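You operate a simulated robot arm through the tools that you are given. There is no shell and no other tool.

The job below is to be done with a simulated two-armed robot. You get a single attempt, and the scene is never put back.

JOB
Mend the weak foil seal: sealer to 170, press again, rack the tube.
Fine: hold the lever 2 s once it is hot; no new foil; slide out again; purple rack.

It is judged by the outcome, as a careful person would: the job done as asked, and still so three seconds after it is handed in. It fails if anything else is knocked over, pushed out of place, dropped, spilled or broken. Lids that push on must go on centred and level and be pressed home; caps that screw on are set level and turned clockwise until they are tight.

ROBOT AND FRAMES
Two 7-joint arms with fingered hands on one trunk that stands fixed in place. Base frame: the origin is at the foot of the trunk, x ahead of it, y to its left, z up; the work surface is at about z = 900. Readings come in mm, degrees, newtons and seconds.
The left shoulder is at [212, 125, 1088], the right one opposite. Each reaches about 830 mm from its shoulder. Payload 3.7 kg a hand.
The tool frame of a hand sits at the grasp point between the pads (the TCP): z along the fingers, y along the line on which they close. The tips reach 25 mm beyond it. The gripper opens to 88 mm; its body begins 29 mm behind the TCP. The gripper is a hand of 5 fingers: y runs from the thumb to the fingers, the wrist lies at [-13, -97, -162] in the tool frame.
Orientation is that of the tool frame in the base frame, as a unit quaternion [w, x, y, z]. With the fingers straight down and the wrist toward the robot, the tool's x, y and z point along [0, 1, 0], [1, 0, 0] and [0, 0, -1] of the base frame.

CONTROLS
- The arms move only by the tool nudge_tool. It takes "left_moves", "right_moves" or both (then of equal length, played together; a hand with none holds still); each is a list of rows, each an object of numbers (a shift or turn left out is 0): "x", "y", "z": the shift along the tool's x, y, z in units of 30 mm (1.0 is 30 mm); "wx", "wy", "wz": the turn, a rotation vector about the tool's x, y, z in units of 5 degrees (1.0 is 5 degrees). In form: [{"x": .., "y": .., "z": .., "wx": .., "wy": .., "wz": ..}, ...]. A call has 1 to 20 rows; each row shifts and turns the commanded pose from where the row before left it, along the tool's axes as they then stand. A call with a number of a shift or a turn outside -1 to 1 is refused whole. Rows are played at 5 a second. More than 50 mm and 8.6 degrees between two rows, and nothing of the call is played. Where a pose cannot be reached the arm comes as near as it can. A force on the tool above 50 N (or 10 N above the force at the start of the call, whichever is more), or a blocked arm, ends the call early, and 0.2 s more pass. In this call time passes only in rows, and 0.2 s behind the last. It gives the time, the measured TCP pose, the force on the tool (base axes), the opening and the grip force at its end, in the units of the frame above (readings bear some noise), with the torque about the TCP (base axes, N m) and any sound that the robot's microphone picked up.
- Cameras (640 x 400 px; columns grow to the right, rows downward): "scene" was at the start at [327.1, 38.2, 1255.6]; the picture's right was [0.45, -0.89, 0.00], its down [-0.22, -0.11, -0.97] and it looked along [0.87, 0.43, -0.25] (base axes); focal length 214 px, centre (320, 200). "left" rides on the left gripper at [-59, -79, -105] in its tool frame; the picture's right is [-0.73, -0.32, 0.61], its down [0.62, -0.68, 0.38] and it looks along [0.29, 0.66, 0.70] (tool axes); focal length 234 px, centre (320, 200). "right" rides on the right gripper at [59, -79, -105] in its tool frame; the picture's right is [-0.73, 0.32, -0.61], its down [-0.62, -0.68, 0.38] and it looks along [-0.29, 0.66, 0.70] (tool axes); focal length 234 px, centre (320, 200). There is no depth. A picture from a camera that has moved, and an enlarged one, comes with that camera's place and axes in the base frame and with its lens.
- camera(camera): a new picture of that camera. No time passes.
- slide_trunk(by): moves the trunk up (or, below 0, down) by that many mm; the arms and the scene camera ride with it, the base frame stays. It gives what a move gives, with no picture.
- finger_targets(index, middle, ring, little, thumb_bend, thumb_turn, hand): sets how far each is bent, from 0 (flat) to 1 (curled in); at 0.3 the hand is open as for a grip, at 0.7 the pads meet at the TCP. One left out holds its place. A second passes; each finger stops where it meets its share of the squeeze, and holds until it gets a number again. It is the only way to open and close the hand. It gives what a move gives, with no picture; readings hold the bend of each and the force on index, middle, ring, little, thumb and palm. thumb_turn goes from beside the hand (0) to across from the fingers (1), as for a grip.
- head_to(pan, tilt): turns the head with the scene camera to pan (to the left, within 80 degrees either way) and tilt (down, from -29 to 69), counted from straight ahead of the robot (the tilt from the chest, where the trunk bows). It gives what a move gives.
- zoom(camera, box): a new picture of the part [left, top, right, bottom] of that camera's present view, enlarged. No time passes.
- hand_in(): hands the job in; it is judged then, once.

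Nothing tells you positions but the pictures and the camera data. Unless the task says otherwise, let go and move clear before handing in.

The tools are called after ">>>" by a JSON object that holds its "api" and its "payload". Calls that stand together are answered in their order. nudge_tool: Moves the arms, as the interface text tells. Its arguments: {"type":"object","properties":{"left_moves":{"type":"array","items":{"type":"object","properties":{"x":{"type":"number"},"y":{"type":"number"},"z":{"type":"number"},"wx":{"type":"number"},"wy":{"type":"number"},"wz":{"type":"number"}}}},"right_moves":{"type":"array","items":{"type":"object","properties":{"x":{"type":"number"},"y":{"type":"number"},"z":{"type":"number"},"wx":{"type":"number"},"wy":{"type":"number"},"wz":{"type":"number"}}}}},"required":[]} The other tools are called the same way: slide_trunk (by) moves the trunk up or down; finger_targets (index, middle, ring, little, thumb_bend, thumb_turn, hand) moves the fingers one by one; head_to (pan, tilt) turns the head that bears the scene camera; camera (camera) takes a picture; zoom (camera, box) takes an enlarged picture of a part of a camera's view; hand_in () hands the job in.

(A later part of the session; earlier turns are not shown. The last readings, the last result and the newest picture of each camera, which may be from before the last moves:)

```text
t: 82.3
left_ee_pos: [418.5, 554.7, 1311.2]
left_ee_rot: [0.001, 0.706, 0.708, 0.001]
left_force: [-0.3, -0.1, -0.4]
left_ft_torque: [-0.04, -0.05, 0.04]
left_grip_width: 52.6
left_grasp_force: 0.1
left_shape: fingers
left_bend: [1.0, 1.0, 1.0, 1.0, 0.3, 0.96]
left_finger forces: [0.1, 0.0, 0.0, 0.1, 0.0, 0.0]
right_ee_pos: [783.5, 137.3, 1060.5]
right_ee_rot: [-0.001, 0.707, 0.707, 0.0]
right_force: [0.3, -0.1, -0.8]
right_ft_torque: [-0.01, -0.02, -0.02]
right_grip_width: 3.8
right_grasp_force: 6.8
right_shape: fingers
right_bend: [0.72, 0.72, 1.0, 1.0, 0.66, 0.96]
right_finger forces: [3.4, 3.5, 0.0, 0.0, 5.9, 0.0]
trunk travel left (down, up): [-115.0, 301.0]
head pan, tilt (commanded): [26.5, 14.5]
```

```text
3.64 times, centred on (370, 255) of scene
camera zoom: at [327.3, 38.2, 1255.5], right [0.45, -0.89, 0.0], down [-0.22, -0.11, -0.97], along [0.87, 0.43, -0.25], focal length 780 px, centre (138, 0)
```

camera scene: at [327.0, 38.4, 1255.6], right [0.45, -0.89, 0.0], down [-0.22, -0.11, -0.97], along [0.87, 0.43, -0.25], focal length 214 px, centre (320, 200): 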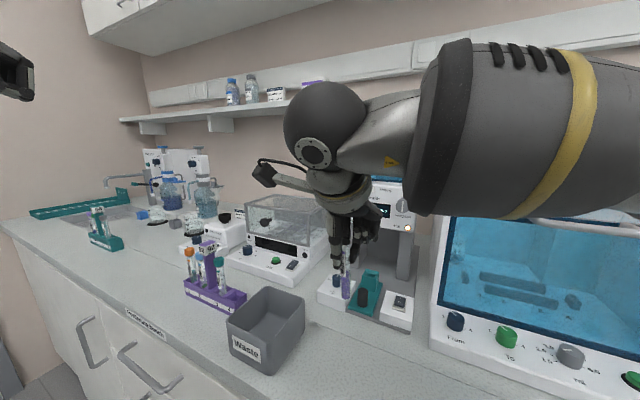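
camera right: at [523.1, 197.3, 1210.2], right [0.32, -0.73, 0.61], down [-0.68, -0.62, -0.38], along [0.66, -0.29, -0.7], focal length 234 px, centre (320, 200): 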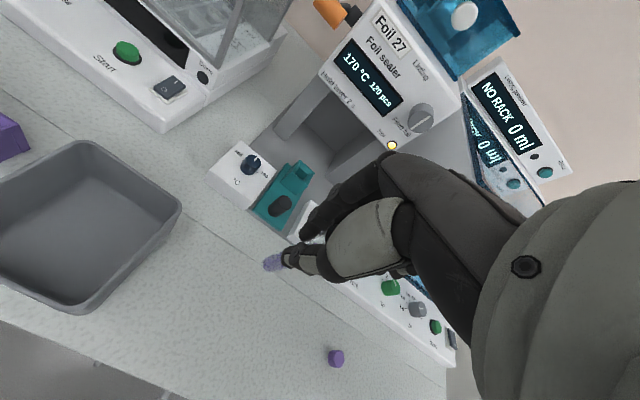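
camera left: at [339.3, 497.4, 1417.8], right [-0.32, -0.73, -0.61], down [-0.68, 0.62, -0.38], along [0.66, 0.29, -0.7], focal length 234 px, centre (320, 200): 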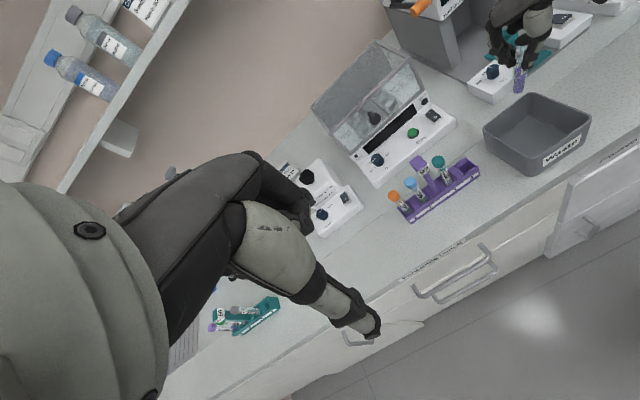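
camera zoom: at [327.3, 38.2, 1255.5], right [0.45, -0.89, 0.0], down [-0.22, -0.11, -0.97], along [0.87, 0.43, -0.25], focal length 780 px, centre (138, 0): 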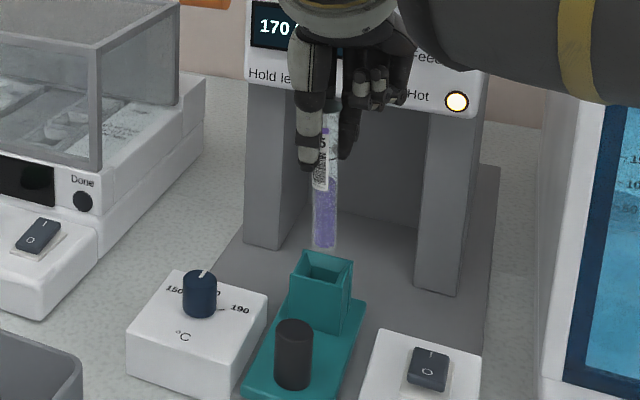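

Geometry is consistent with the tube centred over the pocket (rim z ≈ 957). Lowering into it slowly and watching the force.

>>> {"api": "nudge_tool", "payload": {"right_moves": [{"z": 0.3}, {"z": 0.3}, {"z": 0.2}]}}

>>> {"api": "zoom", "payload": {"camera": "left", "box": [470, 0, 570, 70]}}

>>> {"api": "zoom", "payload": {"camera": "scene", "box": [320, 200, 420, 310]}}

>>> {"api": "zoom", "payload": {"camera": "right", "box": [210, 160, 350, 300]}}

```text
t: 83.1
left_ee_pos: [418.2, 554.5, 1311.3]
left_ee_rot: [0.001, 0.707, 0.708, 0.001]
left_force: [0.0, -0.3, 0.3]
left_ft_torque: [0.0, -0.01, 0.01]
left_grip_width: 53.1
left_grasp_force: 0.0
left_shape: fingers
left_bend: [1.0, 1.0, 1.0, 1.0, 0.3, 0.96]
left_finger forces: [0.0, 0.0, 0.0, 0.0, 0.0, 0.0]
right_ee_pos: [782.7, 138.6, 1035.2]
right_ee_rot: [0.0, 0.707, 0.708, -0.001]
right_force: [0.2, -0.7, 0.1]
right_ft_torque: [-0.01, -0.02, 0.0]
right_grip_width: 3.8
right_grasp_force: 6.6
right_shape: fingers
right_bend: [0.72, 0.72, 1.0, 1.0, 0.66, 0.96]
right_finger forces: [3.3, 3.4, 0.0, 0.0, 6.0, 0.0]
trunk travel left (down, up): [-115.0, 301.0]
head pan, tilt (commanded): [26.5, 14.5]
```

```text
5.71 times, centred on (520, 35) of left
camera zoom: at [339.6, 497.0, 1417.8], right [-0.32, -0.73, -0.61], down [-0.68, 0.62, -0.38], along [0.66, 0.29, -0.7], focal length 1338 px, centre (-823, 1143)
```

zoom: 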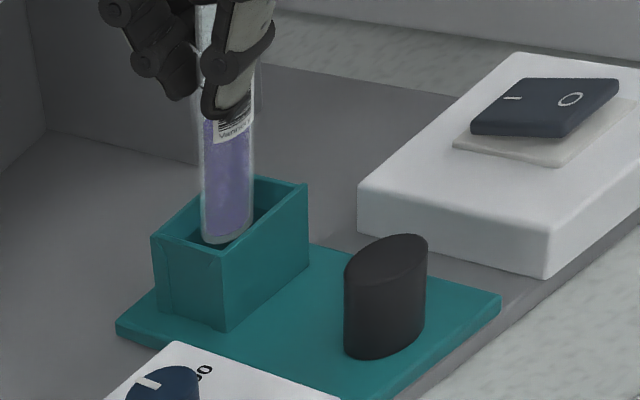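

```text
3.64 times, centred on (370, 255) of scene
camera zoom: at [327.2, 38.2, 1255.5], right [0.45, -0.89, 0.0], down [-0.22, -0.11, -0.97], along [0.87, 0.43, -0.25], focal length 780 px, centre (138, 0)
```

zoom: 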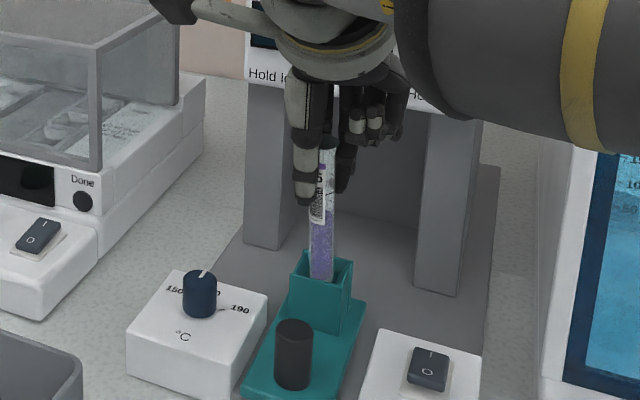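

```text
2.86 times, centred on (280, 230) of right
camera zoom: at [702.9, 197.9, 1140.5], right [0.32, -0.73, 0.61], down [-0.68, -0.62, -0.38], along [0.66, -0.29, -0.7], focal length 669 px, centre (434, 114)
```

zoom: 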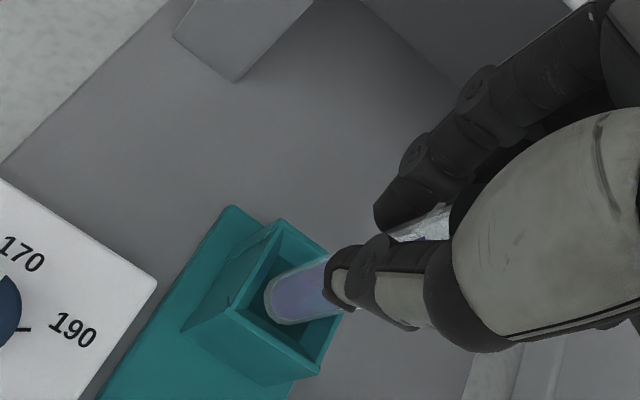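

The tube bottom is inside the pocket with no contact force. Lowering the rest.

>>> {"api": "nudge_tool", "payload": {"right_moves": [{"z": 0.3}, {"z": 0.3}, {"z": 0.2}]}}

>>> {"api": "zoom", "payload": {"camera": "left", "box": [470, 0, 570, 70]}}

>>> {"api": "zoom", "payload": {"camera": "right", "box": [210, 160, 350, 300]}}

```text
t: 83.9
left_ee_pos: [418.1, 554.7, 1310.8]
left_ee_rot: [0.0, 0.706, 0.708, 0.0]
left_force: [-0.2, -0.7, 0.2]
left_ft_torque: [-0.01, 0.04, 0.02]
left_grip_width: 52.5
left_grasp_force: 0.1
left_shape: fingers
left_bend: [1.0, 1.0, 1.0, 1.0, 0.3, 0.96]
left_finger forces: [0.0, 0.1, 0.0, 0.0, 0.0, 0.0]
right_ee_pos: [783.2, 139.1, 1013.5]
right_ee_rot: [-0.001, 0.706, 0.708, -0.001]
right_force: [-0.9, -0.2, 0.0]
right_ft_torque: [-0.05, 0.03, 0.04]
right_grip_width: 3.6
right_grasp_force: 6.3
right_shape: fingers
right_bend: [0.72, 0.72, 1.0, 1.0, 0.66, 0.96]
right_finger forces: [3.4, 3.6, 0.0, 0.0, 6.0, 0.0]
trunk travel left (down, up): [-115.0, 301.0]
head pan, tilt (commanded): [26.5, 14.5]
```

```text
5.71 times, centred on (520, 35) of left
camera zoom: at [339.7, 497.0, 1417.8], right [-0.32, -0.73, -0.61], down [-0.68, 0.62, -0.38], along [0.66, 0.29, -0.7], focal length 1338 px, centre (-823, 1143)
```

zoom: 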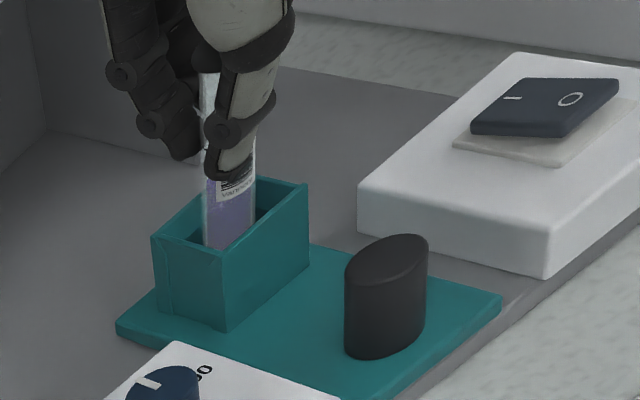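

```text
2.86 times, centred on (280, 230) of right
camera zoom: at [703.5, 197.9, 1116.5], right [0.32, -0.73, 0.61], down [-0.68, -0.62, -0.38], along [0.66, -0.29, -0.7], focal length 669 px, centre (434, 114)
```

zoom: 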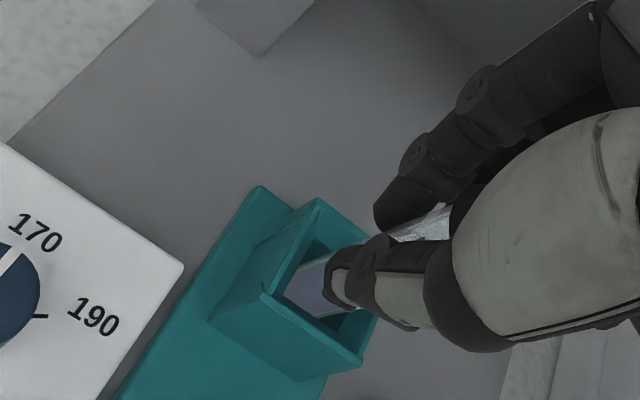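

Almost at the pick-up height (2 mm above). Lowering 2 mm and opening the fingers.

>>> {"api": "nudge_tool", "payload": {"right_moves": [{"z": 0.07}]}}

>>> {"api": "finger_targets", "payload": {"hand": "right", "index": 0.62, "middle": 0.62, "thumb_bend": 0.6}}

>>> {"api": "finger_targets", "payload": {"hand": "right", "index": 0.55, "middle": 0.56, "thumb_bend": 0.5}}

>>> {"api": "zoom", "payload": {"camera": "left", "box": [470, 0, 570, 70]}}

>>> {"api": "zoom", "payload": {"camera": "right", "box": [210, 140, 370, 300]}}

```text
t: 84.3
left_ee_pos: [418.1, 555.7, 1311.3]
left_ee_rot: [0.0, 0.707, 0.708, 0.0]
left_force: [-0.8, 0.3, 0.2]
left_ft_torque: [-0.04, 0.01, -0.01]
left_grip_width: 52.9
left_grasp_force: 0.0
left_shape: fingers
left_bend: [1.0, 1.0, 1.0, 1.0, 0.3, 0.96]
left_finger forces: [0.0, 0.0, 0.0, 0.1, 0.1, 0.0]
right_ee_pos: [783.2, 137.8, 1010.8]
right_ee_rot: [-0.001, 0.707, 0.707, 0.0]
right_force: [0.1, 0.7, 0.2]
right_ft_torque: [0.0, -0.01, 0.01]
right_grip_width: 4.1
right_grasp_force: 6.8
right_shape: fingers
right_bend: [0.72, 0.72, 1.0, 1.0, 0.66, 0.96]
right_finger forces: [3.4, 3.6, 0.1, 0.0, 5.9, 0.1]
trunk travel left (down, up): [-115.0, 301.0]
head pan, tilt (commanded): [26.5, 14.5]
```

```text
t: 85.3
left_ee_pos: [418.9, 554.8, 1311.8]
left_ee_rot: [0.0, 0.706, 0.708, 0.0]
left_force: [-0.2, 0.0, -0.2]
left_ft_torque: [-0.06, -0.01, -0.01]
left_grip_width: 52.8
left_grasp_force: 0.1
left_shape: fingers
left_bend: [1.0, 1.0, 1.0, 1.0, 0.3, 0.96]
left_finger forces: [0.0, 0.0, 0.0, 0.1, 0.1, 0.1]
right_ee_pos: [783.8, 137.5, 1010.7]
right_ee_rot: [0.0, 0.706, 0.708, 0.0]
right_force: [-0.3, 0.9, -0.1]
right_ft_torque: [-0.02, 0.04, -0.04]
right_grip_width: 17.1
right_grasp_force: 0.2
right_shape: fingers
right_bend: [0.62, 0.62, 1.0, 1.0, 0.6, 0.97]
right_finger forces: [0.0, 0.1, 0.0, 0.0, 0.0, 0.0]
trunk travel left (down, up): [-115.0, 301.0]
head pan, tilt (commanded): [26.5, 14.5]
```

```text
t: 86.3
left_ee_pos: [417.9, 555.1, 1311.4]
left_ee_rot: [0.0, 0.706, 0.708, -0.001]
left_force: [-0.2, -0.7, -0.6]
left_ft_torque: [0.01, -0.02, -0.02]
left_grip_width: 52.7
left_grasp_force: 0.1
left_shape: fingers
left_bend: [1.0, 1.0, 1.0, 1.0, 0.3, 0.96]
left_finger forces: [0.0, 0.0, 0.0, 0.1, 0.0, 0.0]
right_ee_pos: [783.8, 137.6, 1009.7]
right_ee_rot: [0.0, 0.707, 0.708, -0.001]
right_force: [0.2, 0.5, -0.3]
right_ft_torque: [-0.01, 0.01, -0.01]
right_grip_width: 35.6
right_grasp_force: 0.0
right_shape: fingers
right_bend: [0.55, 0.56, 1.0, 1.0, 0.5, 0.97]
right_finger forces: [0.0, 0.0, 0.1, 0.0, 0.0, 0.1]
trunk travel left (down, up): [-115.0, 301.0]
head pan, tilt (commanded): [26.5, 14.5]
```

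```text
5.71 times, centred on (520, 35) of left
camera zoom: at [339.4, 497.0, 1417.9], right [-0.32, -0.73, -0.61], down [-0.68, 0.62, -0.38], along [0.66, 0.29, -0.7], focal length 1338 px, centre (-823, 1143)
```

zoom: 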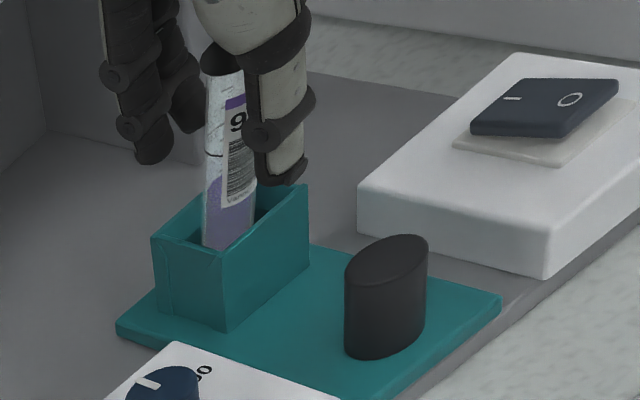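

```text
2.50 times, centred on (290, 220) of right
camera zoom: at [703.2, 197.5, 1114.7], right [0.32, -0.73, 0.61], down [-0.68, -0.62, -0.38], along [0.66, -0.29, -0.7], focal length 585 px, centre (395, 150)
```

zoom: 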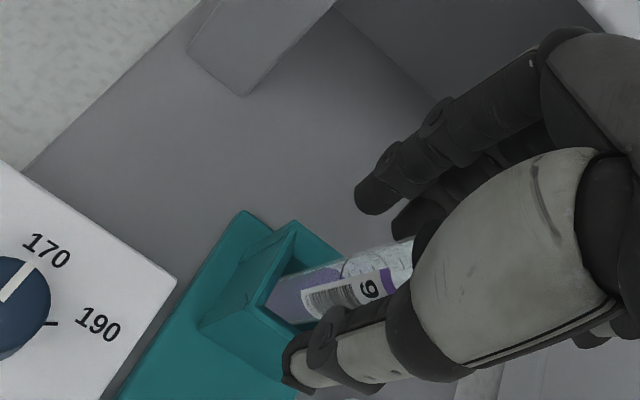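

The tube stands in the holder, released. Raising the right hand and retreating to its side.

>>> {"api": "nudge_tool", "payload": {"right_moves": [{"z": -0.4}, {"z": -0.6}, {"z": -0.7}, {"z": -0.8}, {"z": -0.5, "y": -0.5}, {"y": -0.8}, {"y": -0.9}, {"y": -0.9, "x": -0.3}, {"y": -0.9, "x": -0.6}, {"y": -0.9, "x": -0.8}, {"y": -0.5, "x": -0.9, "z": -0.3}, {"x": -0.9, "z": -0.4}, {"x": -0.9, "z": -0.5}, {"x": -0.9, "z": -0.5}, {"x": -0.9, "z": -0.5}, {"x": -0.9, "z": -0.5}]}}

>>> {"api": "camera", "payload": {"camera": "scene"}}

>>> {"api": "zoom", "payload": {"camera": "scene", "box": [320, 200, 430, 320]}}

>>> {"api": "zoom", "payload": {"camera": "left", "box": [470, 0, 570, 70]}}

```text
t: 89.7
left_ee_pos: [417.7, 554.5, 1311.8]
left_ee_rot: [0.001, 0.707, 0.708, 0.0]
left_force: [1.3, -0.3, -0.3]
left_ft_torque: [0.01, -0.06, 0.02]
left_grip_width: 52.7
left_grasp_force: 0.1
left_shape: fingers
left_bend: [1.0, 1.0, 1.0, 1.0, 0.3, 0.96]
left_finger forces: [0.1, 0.1, 0.0, 0.1, 0.1, 0.0]
right_ee_pos: [620.7, -76.4, 1183.5]
right_ee_rot: [-0.001, 0.707, 0.707, 0.0]
right_force: [0.5, 0.1, -0.7]
right_ft_torque: [0.0, 0.02, 0.01]
right_grip_width: 36.0
right_grasp_force: 0.1
right_shape: fingers
right_bend: [0.55, 0.56, 1.0, 1.0, 0.5, 0.97]
right_finger forces: [0.0, 0.0, 0.0, 0.0, 0.1, 0.0]
trunk travel left (down, up): [-115.0, 301.0]
head pan, tilt (commanded): [26.5, 14.5]
```

```text
taken
camera scene: at [326.9, 37.9, 1255.7], right [0.45, -0.89, 0.0], down [-0.22, -0.11, -0.97], along [0.87, 0.43, -0.25], focal length 214 px, centre (320, 200)
```

scene: 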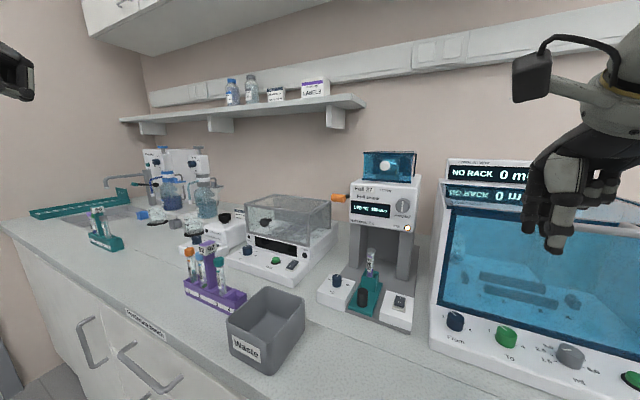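

```text
3.33 times, centred on (375, 260) of scene
camera zoom: at [326.9, 37.9, 1255.7], right [0.45, -0.89, 0.0], down [-0.22, -0.11, -0.97], along [0.87, 0.43, -0.25], focal length 715 px, centre (137, 0)
```

zoom: 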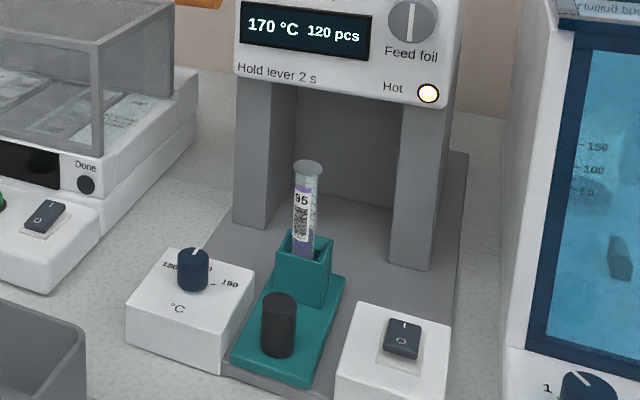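

```text
5.71 times, centred on (520, 35) of left
camera zoom: at [339.2, 496.6, 1418.1], right [-0.32, -0.73, -0.61], down [-0.68, 0.62, -0.38], along [0.66, 0.29, -0.7], focal length 1338 px, centre (-823, 1143)
```

zoom: 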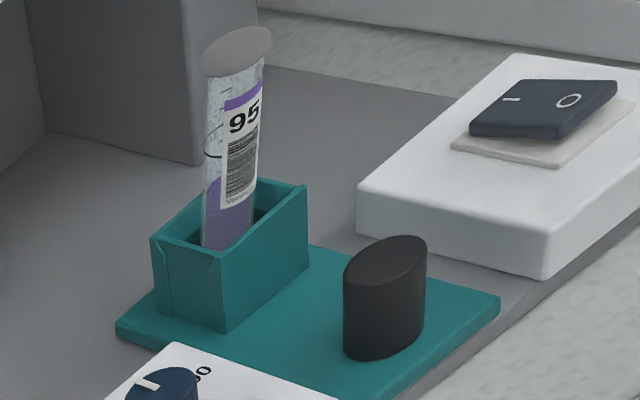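

The tube stands upright with its foil intact and the right hand is clear. Now preparing the left hand (index/middle/thumb half open, ring and little curled) and bringing it over.

>>> {"api": "finger_targets", "payload": {"hand": "left", "index": 0.55, "middle": 0.56, "ring": 1.0, "little": 1.0, "thumb_bend": 0.5, "thumb_turn": 0.98}}

>>> {"api": "nudge_tool", "payload": {"left_moves": [{"x": -0.9, "y": 0.6, "z": 0.3}, {"x": -0.9, "y": 0.7, "z": 0.3}, {"x": -0.9, "y": 0.7, "z": 0.3}, {"x": -0.9, "y": 0.7, "z": 0.3}, {"x": -0.9, "y": 0.7, "z": 0.3}, {"x": -0.9, "y": 0.7, "z": 0.3}, {"x": -0.9, "y": 0.7, "z": 0.3}, {"x": -0.9, "y": 0.7, "z": 0.3}, {"x": -0.9, "y": 0.7, "z": 0.3}, {"x": -0.9, "y": 0.7, "z": 0.3}, {"x": -0.9, "y": 0.7, "z": 0.4}, {"x": -0.9, "y": 0.7, "z": 0.4}, {"x": -0.9, "y": 0.7, "z": 0.5}, {"x": -0.9, "y": 0.7, "z": 0.5}]}}

>>> {"api": "camera", "payload": {"camera": "scene"}}

>>> {"api": "camera", "payload": {"camera": "left"}}

>>> {"api": "camera", "payload": {"camera": "right"}}

```text
t: 90.7
left_ee_pos: [418.2, 554.6, 1311.2]
left_ee_rot: [0.0, 0.706, 0.708, 0.0]
left_force: [-0.6, 0.0, -0.1]
left_ft_torque: [-0.04, 0.01, 0.0]
left_grip_width: 36.3
left_grasp_force: 0.1
left_shape: fingers
left_bend: [0.55, 0.56, 1.0, 1.0, 0.5, 0.98]
left_finger forces: [0.0, 0.1, 0.0, 0.0, 0.0, 0.0]
right_ee_pos: [621.9, -75.5, 1183.1]
right_ee_rot: [0.0, 0.707, 0.708, 0.0]
right_force: [-0.1, -0.5, -0.2]
right_ft_torque: [-0.01, 0.01, 0.0]
right_grip_width: 35.7
right_grasp_force: 0.0
right_shape: fingers
right_bend: [0.55, 0.56, 1.0, 1.0, 0.5, 0.97]
right_finger forces: [0.0, 0.1, 0.0, 0.0, 0.1, 0.0]
trunk travel left (down, up): [-115.0, 301.0]
head pan, tilt (commanded): [26.5, 14.5]
```

```text
t: 93.7
left_ee_pos: [710.7, 177.7, 1165.9]
left_ee_rot: [0.0, 0.707, 0.707, 0.0]
left_force: [-0.1, -0.3, -0.4]
left_ft_torque: [0.0, -0.01, 0.01]
left_grip_width: 36.1
left_grasp_force: 0.0
left_shape: fingers
left_bend: [0.55, 0.56, 1.0, 1.0, 0.5, 0.98]
left_finger forces: [0.1, 0.0, 0.0, 0.0, 0.1, 0.1]
right_ee_pos: [622.0, -75.4, 1182.3]
right_ee_rot: [0.0, 0.707, 0.707, 0.0]
right_force: [0.4, 0.3, -0.2]
right_ft_torque: [0.03, 0.02, -0.04]
right_grip_width: 35.5
right_grasp_force: 0.1
right_shape: fingers
right_bend: [0.55, 0.56, 1.0, 1.0, 0.5, 0.97]
right_finger forces: [0.0, 0.0, 0.0, 0.0, 0.0, 0.0]
trunk travel left (down, up): [-115.0, 301.0]
head pan, tilt (commanded): [26.5, 14.5]
```

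```text
taken
camera scene: at [327.9, 37.8, 1255.2], right [0.45, -0.89, 0.0], down [-0.22, -0.11, -0.97], along [0.87, 0.43, -0.25], focal length 214 px, centre (320, 200)
```

scene: 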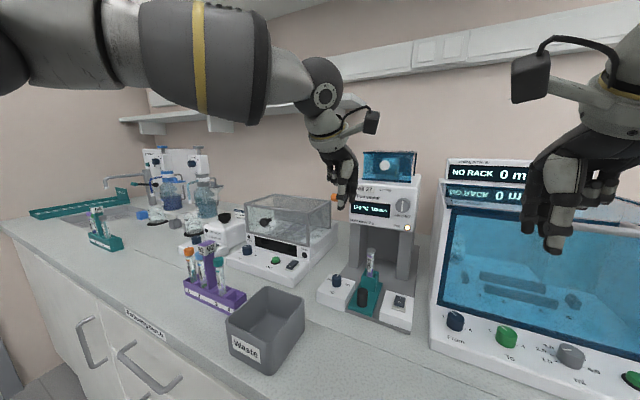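

```text
taken
camera left: at [632.2, 119.0, 1273.4], right [-0.32, -0.73, -0.61], down [-0.68, 0.62, -0.38], along [0.66, 0.29, -0.7], focal length 234 px, centre (320, 200)
```

left: 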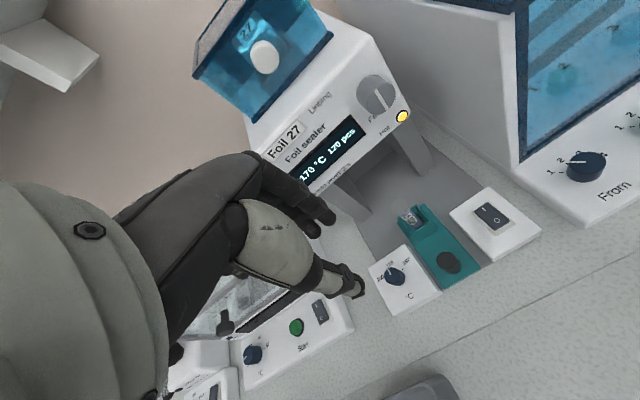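

```text
taken
camera right: at [543.0, -16.5, 1285.7], right [0.32, -0.73, 0.61], down [-0.68, -0.62, -0.38], along [0.66, -0.29, -0.7], focal length 234 px, centre (320, 200)
```

right: 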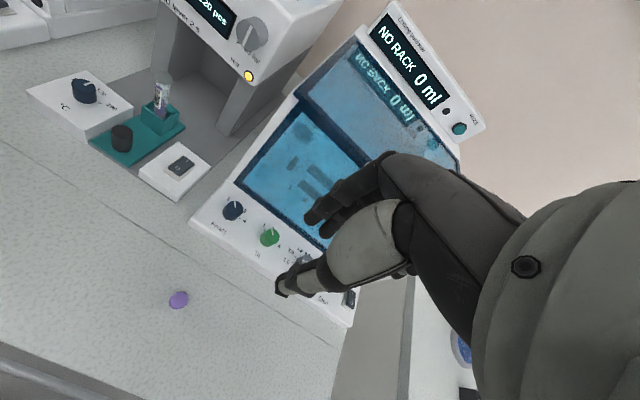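

Left hand is over the sealer's front. Re-measuring the tube from both hand cameras.

>>> {"api": "zoom", "payload": {"camera": "left", "box": [370, 180, 490, 280]}}

>>> {"api": "zoom", "payload": {"camera": "right", "box": [100, 60, 220, 160]}}

```text
4.00 times, centred on (430, 230) of left
camera zoom: at [632.2, 119.0, 1273.4], right [-0.32, -0.73, -0.61], down [-0.68, 0.62, -0.38], along [0.66, 0.29, -0.7], focal length 937 px, centre (-120, 80)
```

zoom: 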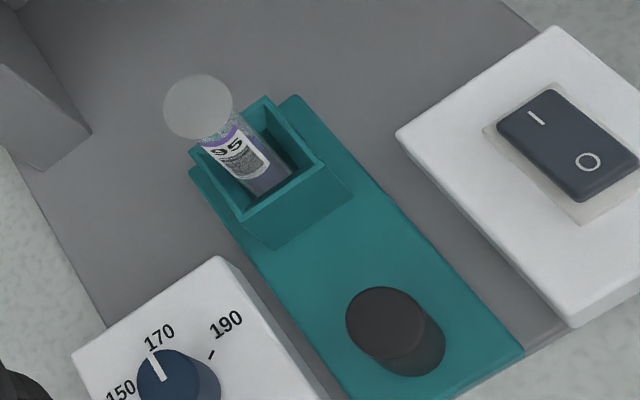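

```text
4.00 times, centred on (160, 110) of right
camera zoom: at [543.0, -16.5, 1285.7], right [0.32, -0.73, 0.61], down [-0.68, -0.62, -0.38], along [0.66, -0.29, -0.7], focal length 937 px, centre (960, 560)
```

zoom: 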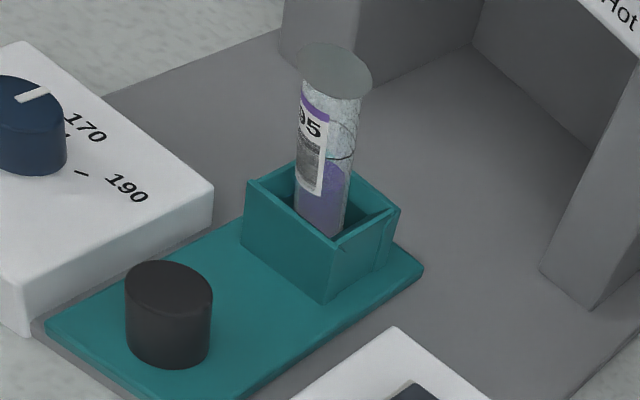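

The tube leans slightly toward the robot in its loose pocket (top at ≈ (778, 135.5)). Moving the left hand to just above it.

>>> {"api": "nudge_tool", "payload": {"left_moves": [{"x": -0.37, "y": 0.4, "z": 0.5}, {"x": -0.37, "y": 0.6, "z": 0.6}, {"x": -0.37, "y": 0.6, "z": 0.6}, {"x": -0.37, "y": 0.6, "z": 0.6}, {"y": 0.1, "z": 0.3}]}}

>>> {"api": "camera", "payload": {"camera": "left"}}

>>> {"api": "zoom", "payload": {"camera": "left", "box": [260, 160, 440, 320]}}

>>> {"api": "zoom", "payload": {"camera": "right", "box": [60, 0, 260, 160]}}

```text
t: 94.9
left_ee_pos: [780.1, 132.7, 1090.4]
left_ee_rot: [0.001, 0.706, 0.708, 0.001]
left_force: [0.3, 0.6, 0.3]
left_ft_torque: [-0.03, -0.02, -0.05]
left_grip_width: 36.0
left_grasp_force: 0.1
left_shape: fingers
left_bend: [0.55, 0.56, 1.0, 1.0, 0.5, 0.98]
left_finger forces: [0.0, 0.0, 0.0, 0.0, 0.1, 0.1]
right_ee_pos: [622.0, -74.9, 1183.0]
right_ee_rot: [0.0, 0.706, 0.708, 0.0]
right_force: [-0.4, 1.2, -0.4]
right_ft_torque: [0.02, 0.01, 0.0]
right_grip_width: 35.9
right_grasp_force: 0.2
right_shape: fingers
right_bend: [0.55, 0.56, 1.0, 1.0, 0.5, 0.97]
right_finger forces: [0.0, 0.0, 0.1, 0.1, 0.0, 0.1]
trunk travel left (down, up): [-115.0, 301.0]
head pan, tilt (commanded): [26.5, 14.5]
```

```text
taken
camera left: at [700.5, 75.0, 1196.9], right [-0.32, -0.73, -0.61], down [-0.68, 0.62, -0.38], along [0.66, 0.29, -0.69], focal length 234 px, centre (320, 200)
```

left: 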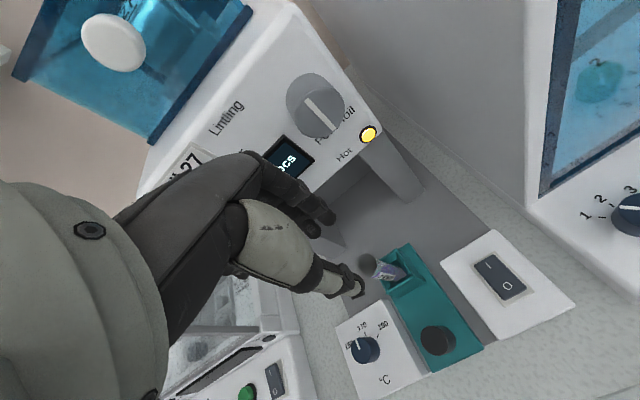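

```text
2.50 times, centred on (350, 240) of left
camera zoom: at [700.5, 75.0, 1196.9], right [-0.32, -0.73, -0.61], down [-0.68, 0.62, -0.38], along [0.66, 0.29, -0.69], focal length 585 px, centre (245, 100)
```

zoom: 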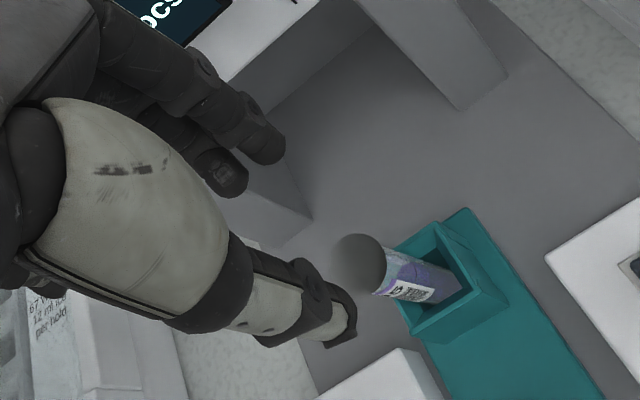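

```text
2.50 times, centred on (160, 80) of right
camera zoom: at [541.4, -16.1, 1286.9], right [0.32, -0.73, 0.61], down [-0.68, -0.62, -0.38], along [0.66, -0.29, -0.7], focal length 585 px, centre (720, 500)
```

zoom: 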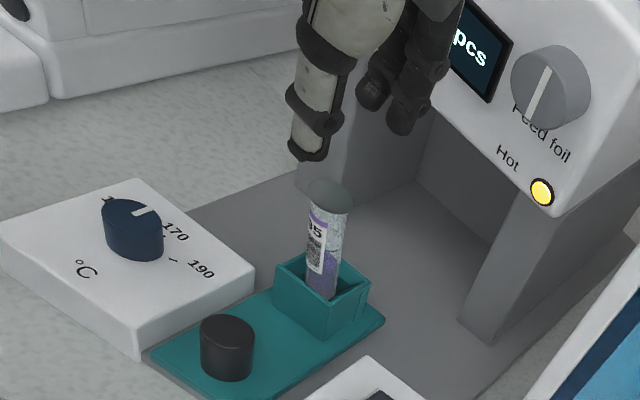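

Tube top at (777.5, 135.7) sits between thumb and fingers. Descending in two stages.

>>> {"api": "nudge_tool", "payload": {"left_moves": [{"z": 0.5}, {"z": 0.5}, {"z": 0.5}]}}

>>> {"api": "zoom", "payload": {"camera": "left", "box": [260, 160, 440, 320]}}

>>> {"api": "zoom", "payload": {"camera": "right", "box": [60, 0, 260, 160]}}

```text
t: 95.7
left_ee_pos: [781.5, 132.6, 1044.2]
left_ee_rot: [0.0, 0.706, 0.708, 0.0]
left_force: [0.3, 0.1, 0.9]
left_ft_torque: [0.0, 0.04, 0.0]
left_grip_width: 36.5
left_grasp_force: 0.0
left_shape: fingers
left_bend: [0.55, 0.56, 1.0, 1.0, 0.5, 0.98]
left_finger forces: [0.1, 0.1, 0.0, 0.1, 0.0, 0.1]
right_ee_pos: [622.8, -75.4, 1183.2]
right_ee_rot: [0.0, 0.706, 0.708, 0.0]
right_force: [0.8, 0.0, 0.8]
right_ft_torque: [0.03, -0.03, 0.0]
right_grip_width: 36.0
right_grasp_force: 0.0
right_shape: fingers
right_bend: [0.55, 0.56, 1.0, 1.0, 0.5, 0.97]
right_finger forces: [0.1, 0.1, 0.0, 0.1, 0.0, 0.0]
trunk travel left (down, up): [-115.0, 301.0]
head pan, tilt (commanded): [26.5, 14.5]
```

```text
2.50 times, centred on (350, 240) of left
camera zoom: at [702.3, 74.8, 1151.0], right [-0.32, -0.73, -0.61], down [-0.68, 0.62, -0.38], along [0.66, 0.29, -0.7], focal length 585 px, centre (245, 100)
```

zoom: 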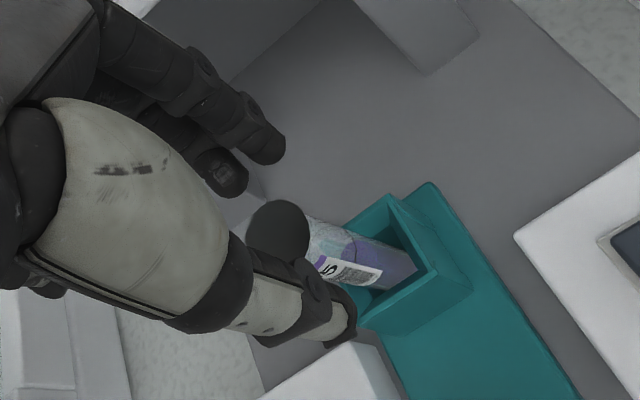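

```text
2.50 times, centred on (160, 80) of right
camera zoom: at [542.4, -16.0, 1286.1], right [0.32, -0.73, 0.61], down [-0.68, -0.62, -0.38], along [0.66, -0.29, -0.7], focal length 585 px, centre (720, 500)
```

zoom: 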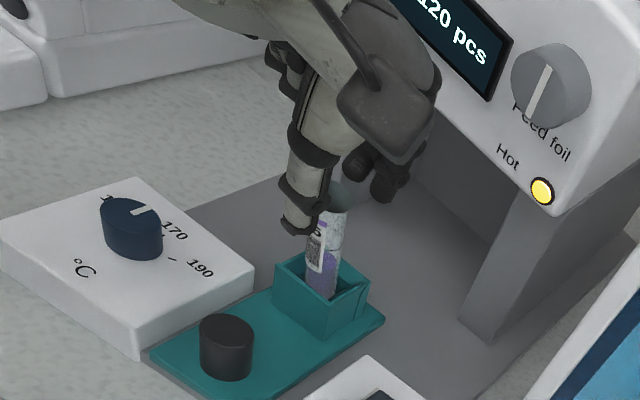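

Still well centred. Lowering the last 35 mm and closing.

>>> {"api": "nudge_tool", "payload": {"left_moves": [{"z": 0.4}, {"z": 0.4}, {"z": 0.36}]}}

>>> {"api": "finger_targets", "payload": {"hand": "left", "index": 0.64, "middle": 0.64, "thumb_bend": 0.62}}

>>> {"api": "finger_targets", "payload": {"hand": "left", "index": 0.73, "middle": 0.73, "thumb_bend": 0.72}}

>>> {"api": "zoom", "payload": {"camera": "left", "box": [260, 160, 440, 320]}}

>>> {"api": "zoom", "payload": {"camera": "right", "box": [60, 0, 260, 160]}}

```text
t: 96.5
left_ee_pos: [779.9, 132.3, 1008.7]
left_ee_rot: [0.0, 0.707, 0.708, 0.0]
left_force: [-0.1, -0.1, 0.4]
left_ft_torque: [-0.01, 0.04, 0.0]
left_grip_width: 36.2
left_grasp_force: 0.1
left_shape: fingers
left_bend: [0.55, 0.56, 1.0, 1.0, 0.5, 0.98]
left_finger forces: [0.1, 0.0, 0.1, 0.1, 0.0, 0.1]
right_ee_pos: [622.3, -76.3, 1182.1]
right_ee_rot: [-0.001, 0.706, 0.708, 0.0]
right_force: [0.5, -0.1, 0.4]
right_ft_torque: [0.0, -0.01, -0.01]
right_grip_width: 35.8
right_grasp_force: 0.1
right_shape: fingers
right_bend: [0.55, 0.56, 1.0, 1.0, 0.5, 0.97]
right_finger forces: [0.0, 0.1, 0.1, 0.1, 0.0, 0.0]
trunk travel left (down, up): [-115.0, 301.0]
head pan, tilt (commanded): [26.5, 14.5]
```

```text
t: 97.5
left_ee_pos: [780.5, 133.0, 1009.4]
left_ee_rot: [0.0, 0.707, 0.708, 0.0]
left_force: [-0.3, -0.1, -0.1]
left_ft_torque: [0.0, 0.01, -0.03]
left_grip_width: 13.7
left_grasp_force: 0.1
left_shape: fingers
left_bend: [0.64, 0.64, 1.0, 1.0, 0.62, 0.99]
left_finger forces: [0.0, 0.1, 0.0, 0.0, 0.0, 0.0]
right_ee_pos: [622.3, -76.3, 1182.8]
right_ee_rot: [0.0, 0.707, 0.708, 0.0]
right_force: [-0.3, -1.0, -0.2]
right_ft_torque: [-0.01, 0.0, 0.02]
right_grip_width: 35.7
right_grasp_force: 0.0
right_shape: fingers
right_bend: [0.55, 0.56, 1.0, 1.0, 0.5, 0.97]
right_finger forces: [0.1, 0.1, 0.1, 0.1, 0.0, 0.0]
trunk travel left (down, up): [-115.0, 301.0]
head pan, tilt (commanded): [26.5, 14.5]
```

```text
t: 98.5
left_ee_pos: [782.0, 132.4, 1008.6]
left_ee_rot: [0.0, 0.707, 0.707, 0.0]
left_force: [2.4, -0.1, -0.5]
left_ft_torque: [-0.01, -0.01, -0.02]
left_grip_width: 3.4
left_grasp_force: 6.4
left_shape: fingers
left_bend: [0.72, 0.67, 1.0, 1.0, 0.65, 1.0]
left_finger forces: [3.2, 4.9, 0.0, 0.1, 5.1, 0.1]
right_ee_pos: [622.2, -76.5, 1182.4]
right_ee_rot: [0.0, 0.706, 0.708, 0.0]
right_force: [-0.1, 0.2, 0.1]
right_ft_torque: [0.01, 0.01, 0.01]
right_grip_width: 35.9
right_grasp_force: 0.1
right_shape: fingers
right_bend: [0.55, 0.56, 1.0, 1.0, 0.5, 0.97]
right_finger forces: [0.0, 0.1, 0.1, 0.0, 0.0, 0.0]
trunk travel left (down, up): [-115.0, 301.0]
head pan, tilt (commanded): [26.5, 14.5]
```

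```text
2.50 times, centred on (350, 240) of left
camera zoom: at [701.8, 74.4, 1115.2], right [-0.32, -0.73, -0.61], down [-0.68, 0.62, -0.38], along [0.66, 0.29, -0.7], focal length 585 px, centre (245, 100)
```

zoom: 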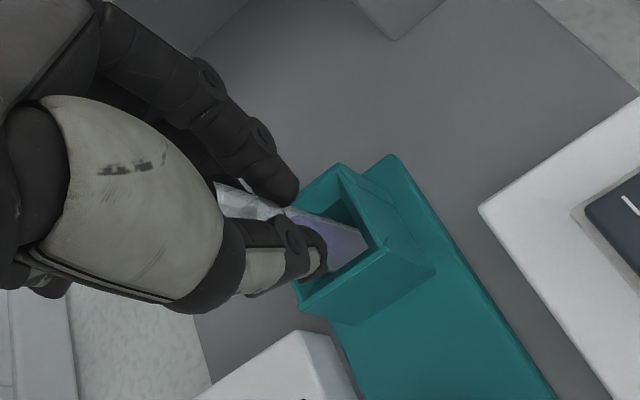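

```text
2.50 times, centred on (160, 80) of right
camera zoom: at [542.3, -16.1, 1286.2], right [0.32, -0.73, 0.61], down [-0.68, -0.62, -0.38], along [0.66, -0.29, -0.7], focal length 585 px, centre (720, 500)
```

zoom: 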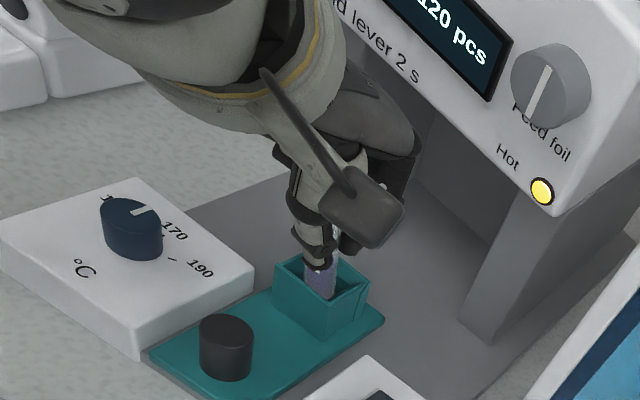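

The left hand holds the tube with all three digits. Lifting a little, then fully, checking that it stays upright.

>>> {"api": "nudge_tool", "payload": {"left_moves": [{"z": -0.2}, {"z": -0.4}]}}

>>> {"api": "zoom", "payload": {"camera": "right", "box": [60, 0, 260, 160]}}

>>> {"api": "zoom", "payload": {"camera": "left", "box": [260, 160, 440, 320]}}

```text
t: 99.1
left_ee_pos: [780.8, 131.8, 1029.3]
left_ee_rot: [0.0, 0.706, 0.708, 0.0]
left_force: [-0.6, 0.0, 0.8]
left_ft_torque: [0.01, 0.01, -0.04]
left_grip_width: 3.6
left_grasp_force: 6.3
left_shape: fingers
left_bend: [0.72, 0.67, 1.0, 1.0, 0.65, 0.99]
left_finger forces: [2.9, 4.3, 0.0, 0.1, 5.7, 0.0]
right_ee_pos: [621.8, -75.7, 1182.8]
right_ee_rot: [0.0, 0.707, 0.707, 0.0]
right_force: [1.2, 0.6, 0.2]
right_ft_torque: [-0.05, -0.03, 0.01]
right_grip_width: 35.5
right_grasp_force: 0.0
right_shape: fingers
right_bend: [0.55, 0.56, 1.0, 1.0, 0.5, 0.97]
right_finger forces: [0.1, 0.0, 0.0, 0.0, 0.0, 0.0]
trunk travel left (down, up): [-115.0, 301.0]
head pan, tilt (commanded): [26.5, 14.5]
```

```text
2.50 times, centred on (160, 80) of right
camera zoom: at [541.8, -16.1, 1286.6], right [0.32, -0.73, 0.61], down [-0.68, -0.62, -0.38], along [0.66, -0.29, -0.7], focal length 585 px, centre (720, 500)
```

zoom: 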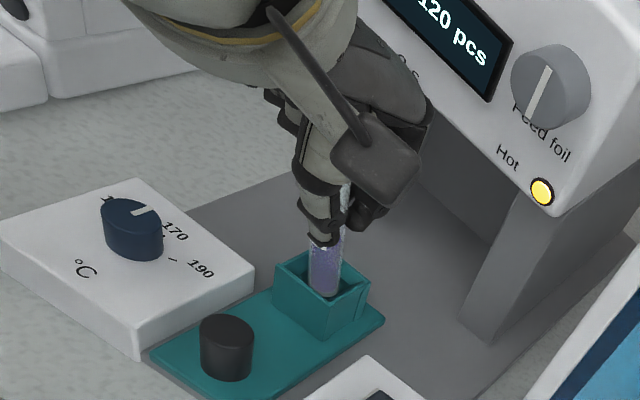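

```text
2.50 times, centred on (350, 240) of left
camera zoom: at [701.6, 73.8, 1135.0], right [-0.32, -0.73, -0.61], down [-0.68, 0.62, -0.38], along [0.66, 0.29, -0.7], focal length 585 px, centre (245, 100)
```

zoom: 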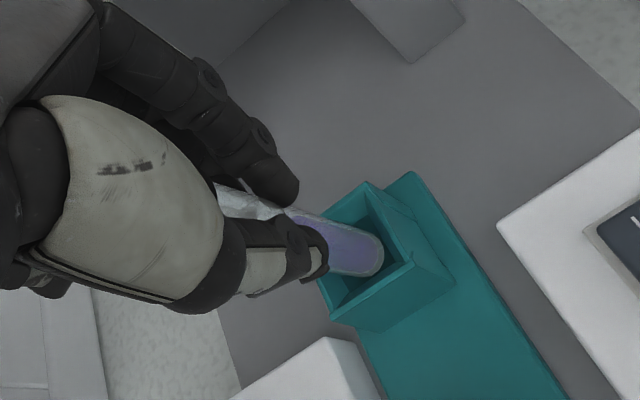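

Tube is rising with the hand. Lifting it out completely.

>>> {"api": "nudge_tool", "payload": {"left_moves": [{"z": -0.6}, {"z": -0.7}, {"z": -0.7}, {"z": -0.7}]}}

>>> {"api": "zoom", "payload": {"camera": "right", "box": [60, 0, 260, 160]}}

>>> {"api": "zoom", "payload": {"camera": "scene", "box": [300, 150, 420, 300]}}

>>> {"api": "camera", "payload": {"camera": "left"}}

```text
t: 100.1
left_ee_pos: [782.7, 131.2, 1108.4]
left_ee_rot: [0.0, 0.706, 0.708, 0.001]
left_force: [-0.4, 0.0, -0.2]
left_ft_torque: [-0.01, 0.0, 0.0]
left_grip_width: 3.6
left_grasp_force: 6.7
left_shape: fingers
left_bend: [0.72, 0.67, 1.0, 1.0, 0.65, 0.99]
left_finger forces: [3.0, 4.6, 0.0, 0.0, 5.6, 0.0]
right_ee_pos: [621.3, -76.1, 1182.4]
right_ee_rot: [0.0, 0.707, 0.707, -0.001]
right_force: [0.4, -0.8, -1.0]
right_ft_torque: [-0.01, 0.03, -0.02]
right_grip_width: 35.8
right_grasp_force: 0.1
right_shape: fingers
right_bend: [0.55, 0.56, 1.0, 1.0, 0.5, 0.97]
right_finger forces: [0.0, 0.1, 0.0, 0.0, 0.0, 0.1]
trunk travel left (down, up): [-115.0, 301.0]
head pan, tilt (commanded): [26.5, 14.5]
```

```text
2.50 times, centred on (160, 80) of right
camera zoom: at [541.8, -16.1, 1286.5], right [0.32, -0.73, 0.61], down [-0.68, -0.62, -0.38], along [0.66, -0.29, -0.7], focal length 585 px, centre (720, 500)
```

zoom: 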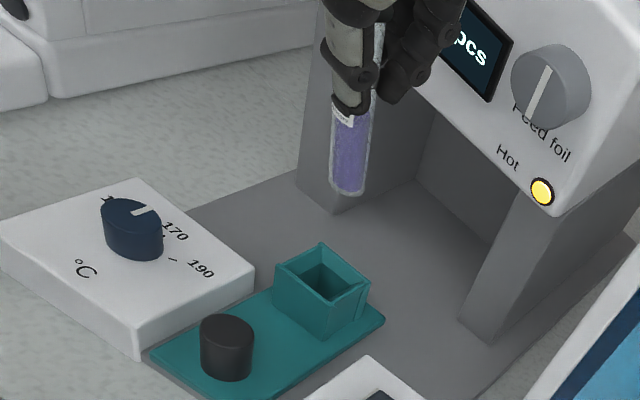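

```text
2.67 times, centred on (360, 225) of scene
camera zoom: at [326.9, 38.2, 1255.6], right [0.45, -0.89, 0.0], down [-0.22, -0.11, -0.97], along [0.87, 0.43, -0.25], focal length 572 px, centre (213, 133)
```

zoom: 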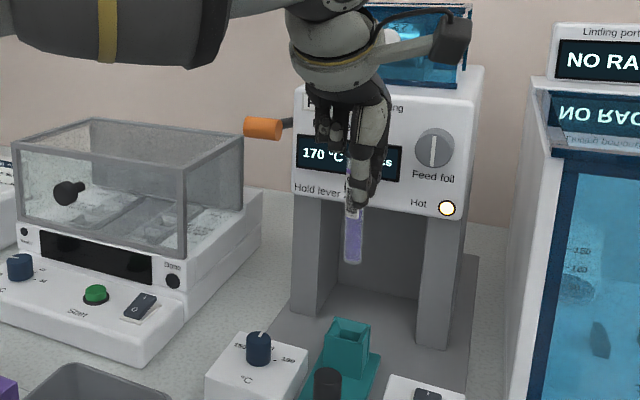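

```text
taken
camera left: at [702.9, 74.2, 1215.2], right [-0.32, -0.73, -0.61], down [-0.68, 0.62, -0.38], along [0.66, 0.29, -0.7], focal length 234 px, centre (320, 200)
```

left: 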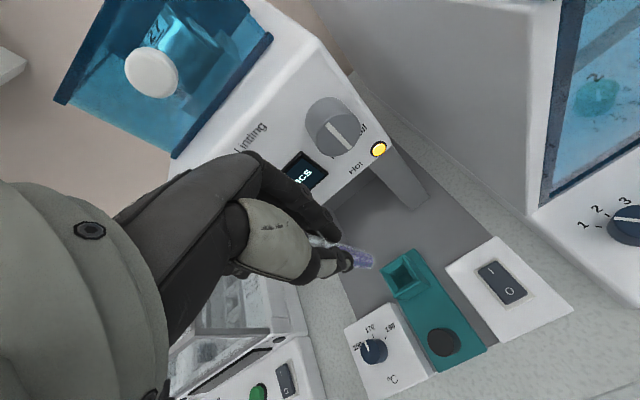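

The tube hangs essentially vertical under the grasp point. Backing out from the sealer and yawing the left hand 30° clockwise for the rack.

>>> {"api": "nudge_tool", "payload": {"left_moves": [{"y": -0.5}, {"y": -0.7}, {"y": -0.7}, {"y": -0.7}, {"y": -0.4, "wz": 1}, {"wz": 1}, {"wz": 1}, {"wz": 1}, {"wz": 1}, {"wz": 1}]}}

>>> {"api": "camera", "payload": {"camera": "left"}}

>>> {"api": "camera", "payload": {"camera": "scene"}}

```text
t: 102.3
left_ee_pos: [691.9, 132.3, 1108.6]
left_ee_rot: [0.001, 0.866, 0.5, 0.0]
left_force: [0.4, -1.1, -0.1]
left_ft_torque: [0.0, -0.02, 0.01]
left_grip_width: 3.5
left_grasp_force: 6.9
left_shape: fingers
left_bend: [0.72, 0.67, 1.0, 1.0, 0.65, 0.99]
left_finger forces: [2.9, 4.6, 0.0, 0.0, 5.6, 0.0]
right_ee_pos: [623.2, -74.3, 1182.6]
right_ee_rot: [0.0, 0.706, 0.708, 0.0]
right_force: [0.3, 0.6, 0.5]
right_ft_torque: [0.03, -0.01, -0.05]
right_grip_width: 35.6
right_grasp_force: 0.1
right_shape: fingers
right_bend: [0.55, 0.56, 1.0, 1.0, 0.5, 0.97]
right_finger forces: [0.1, 0.1, 0.0, 0.0, 0.1, 0.0]
trunk travel left (down, up): [-115.0, 301.0]
head pan, tilt (commanded): [26.5, 14.5]
```

```text
taken
camera left: at [593.8, 121.4, 1215.6], right [-0.64, -0.47, -0.61], down [-0.28, 0.88, -0.38], along [0.71, -0.08, -0.7], focal length 234 px, centre (320, 200)
```

left: 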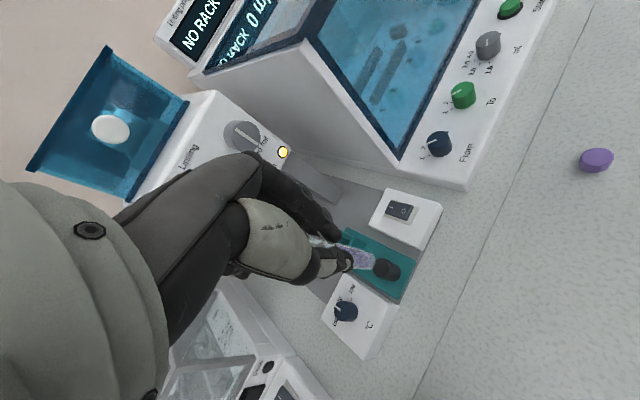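

```text
taken
camera scene: at [327.2, 38.3, 1255.5], right [0.45, -0.89, 0.0], down [-0.22, -0.11, -0.97], along [0.87, 0.43, -0.25], focal length 214 px, centre (320, 200)
```

scene: 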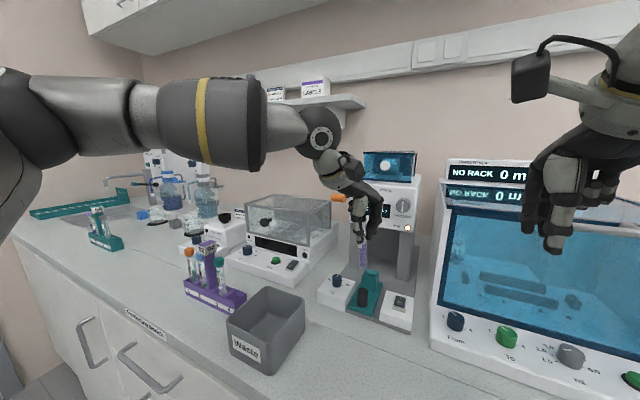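

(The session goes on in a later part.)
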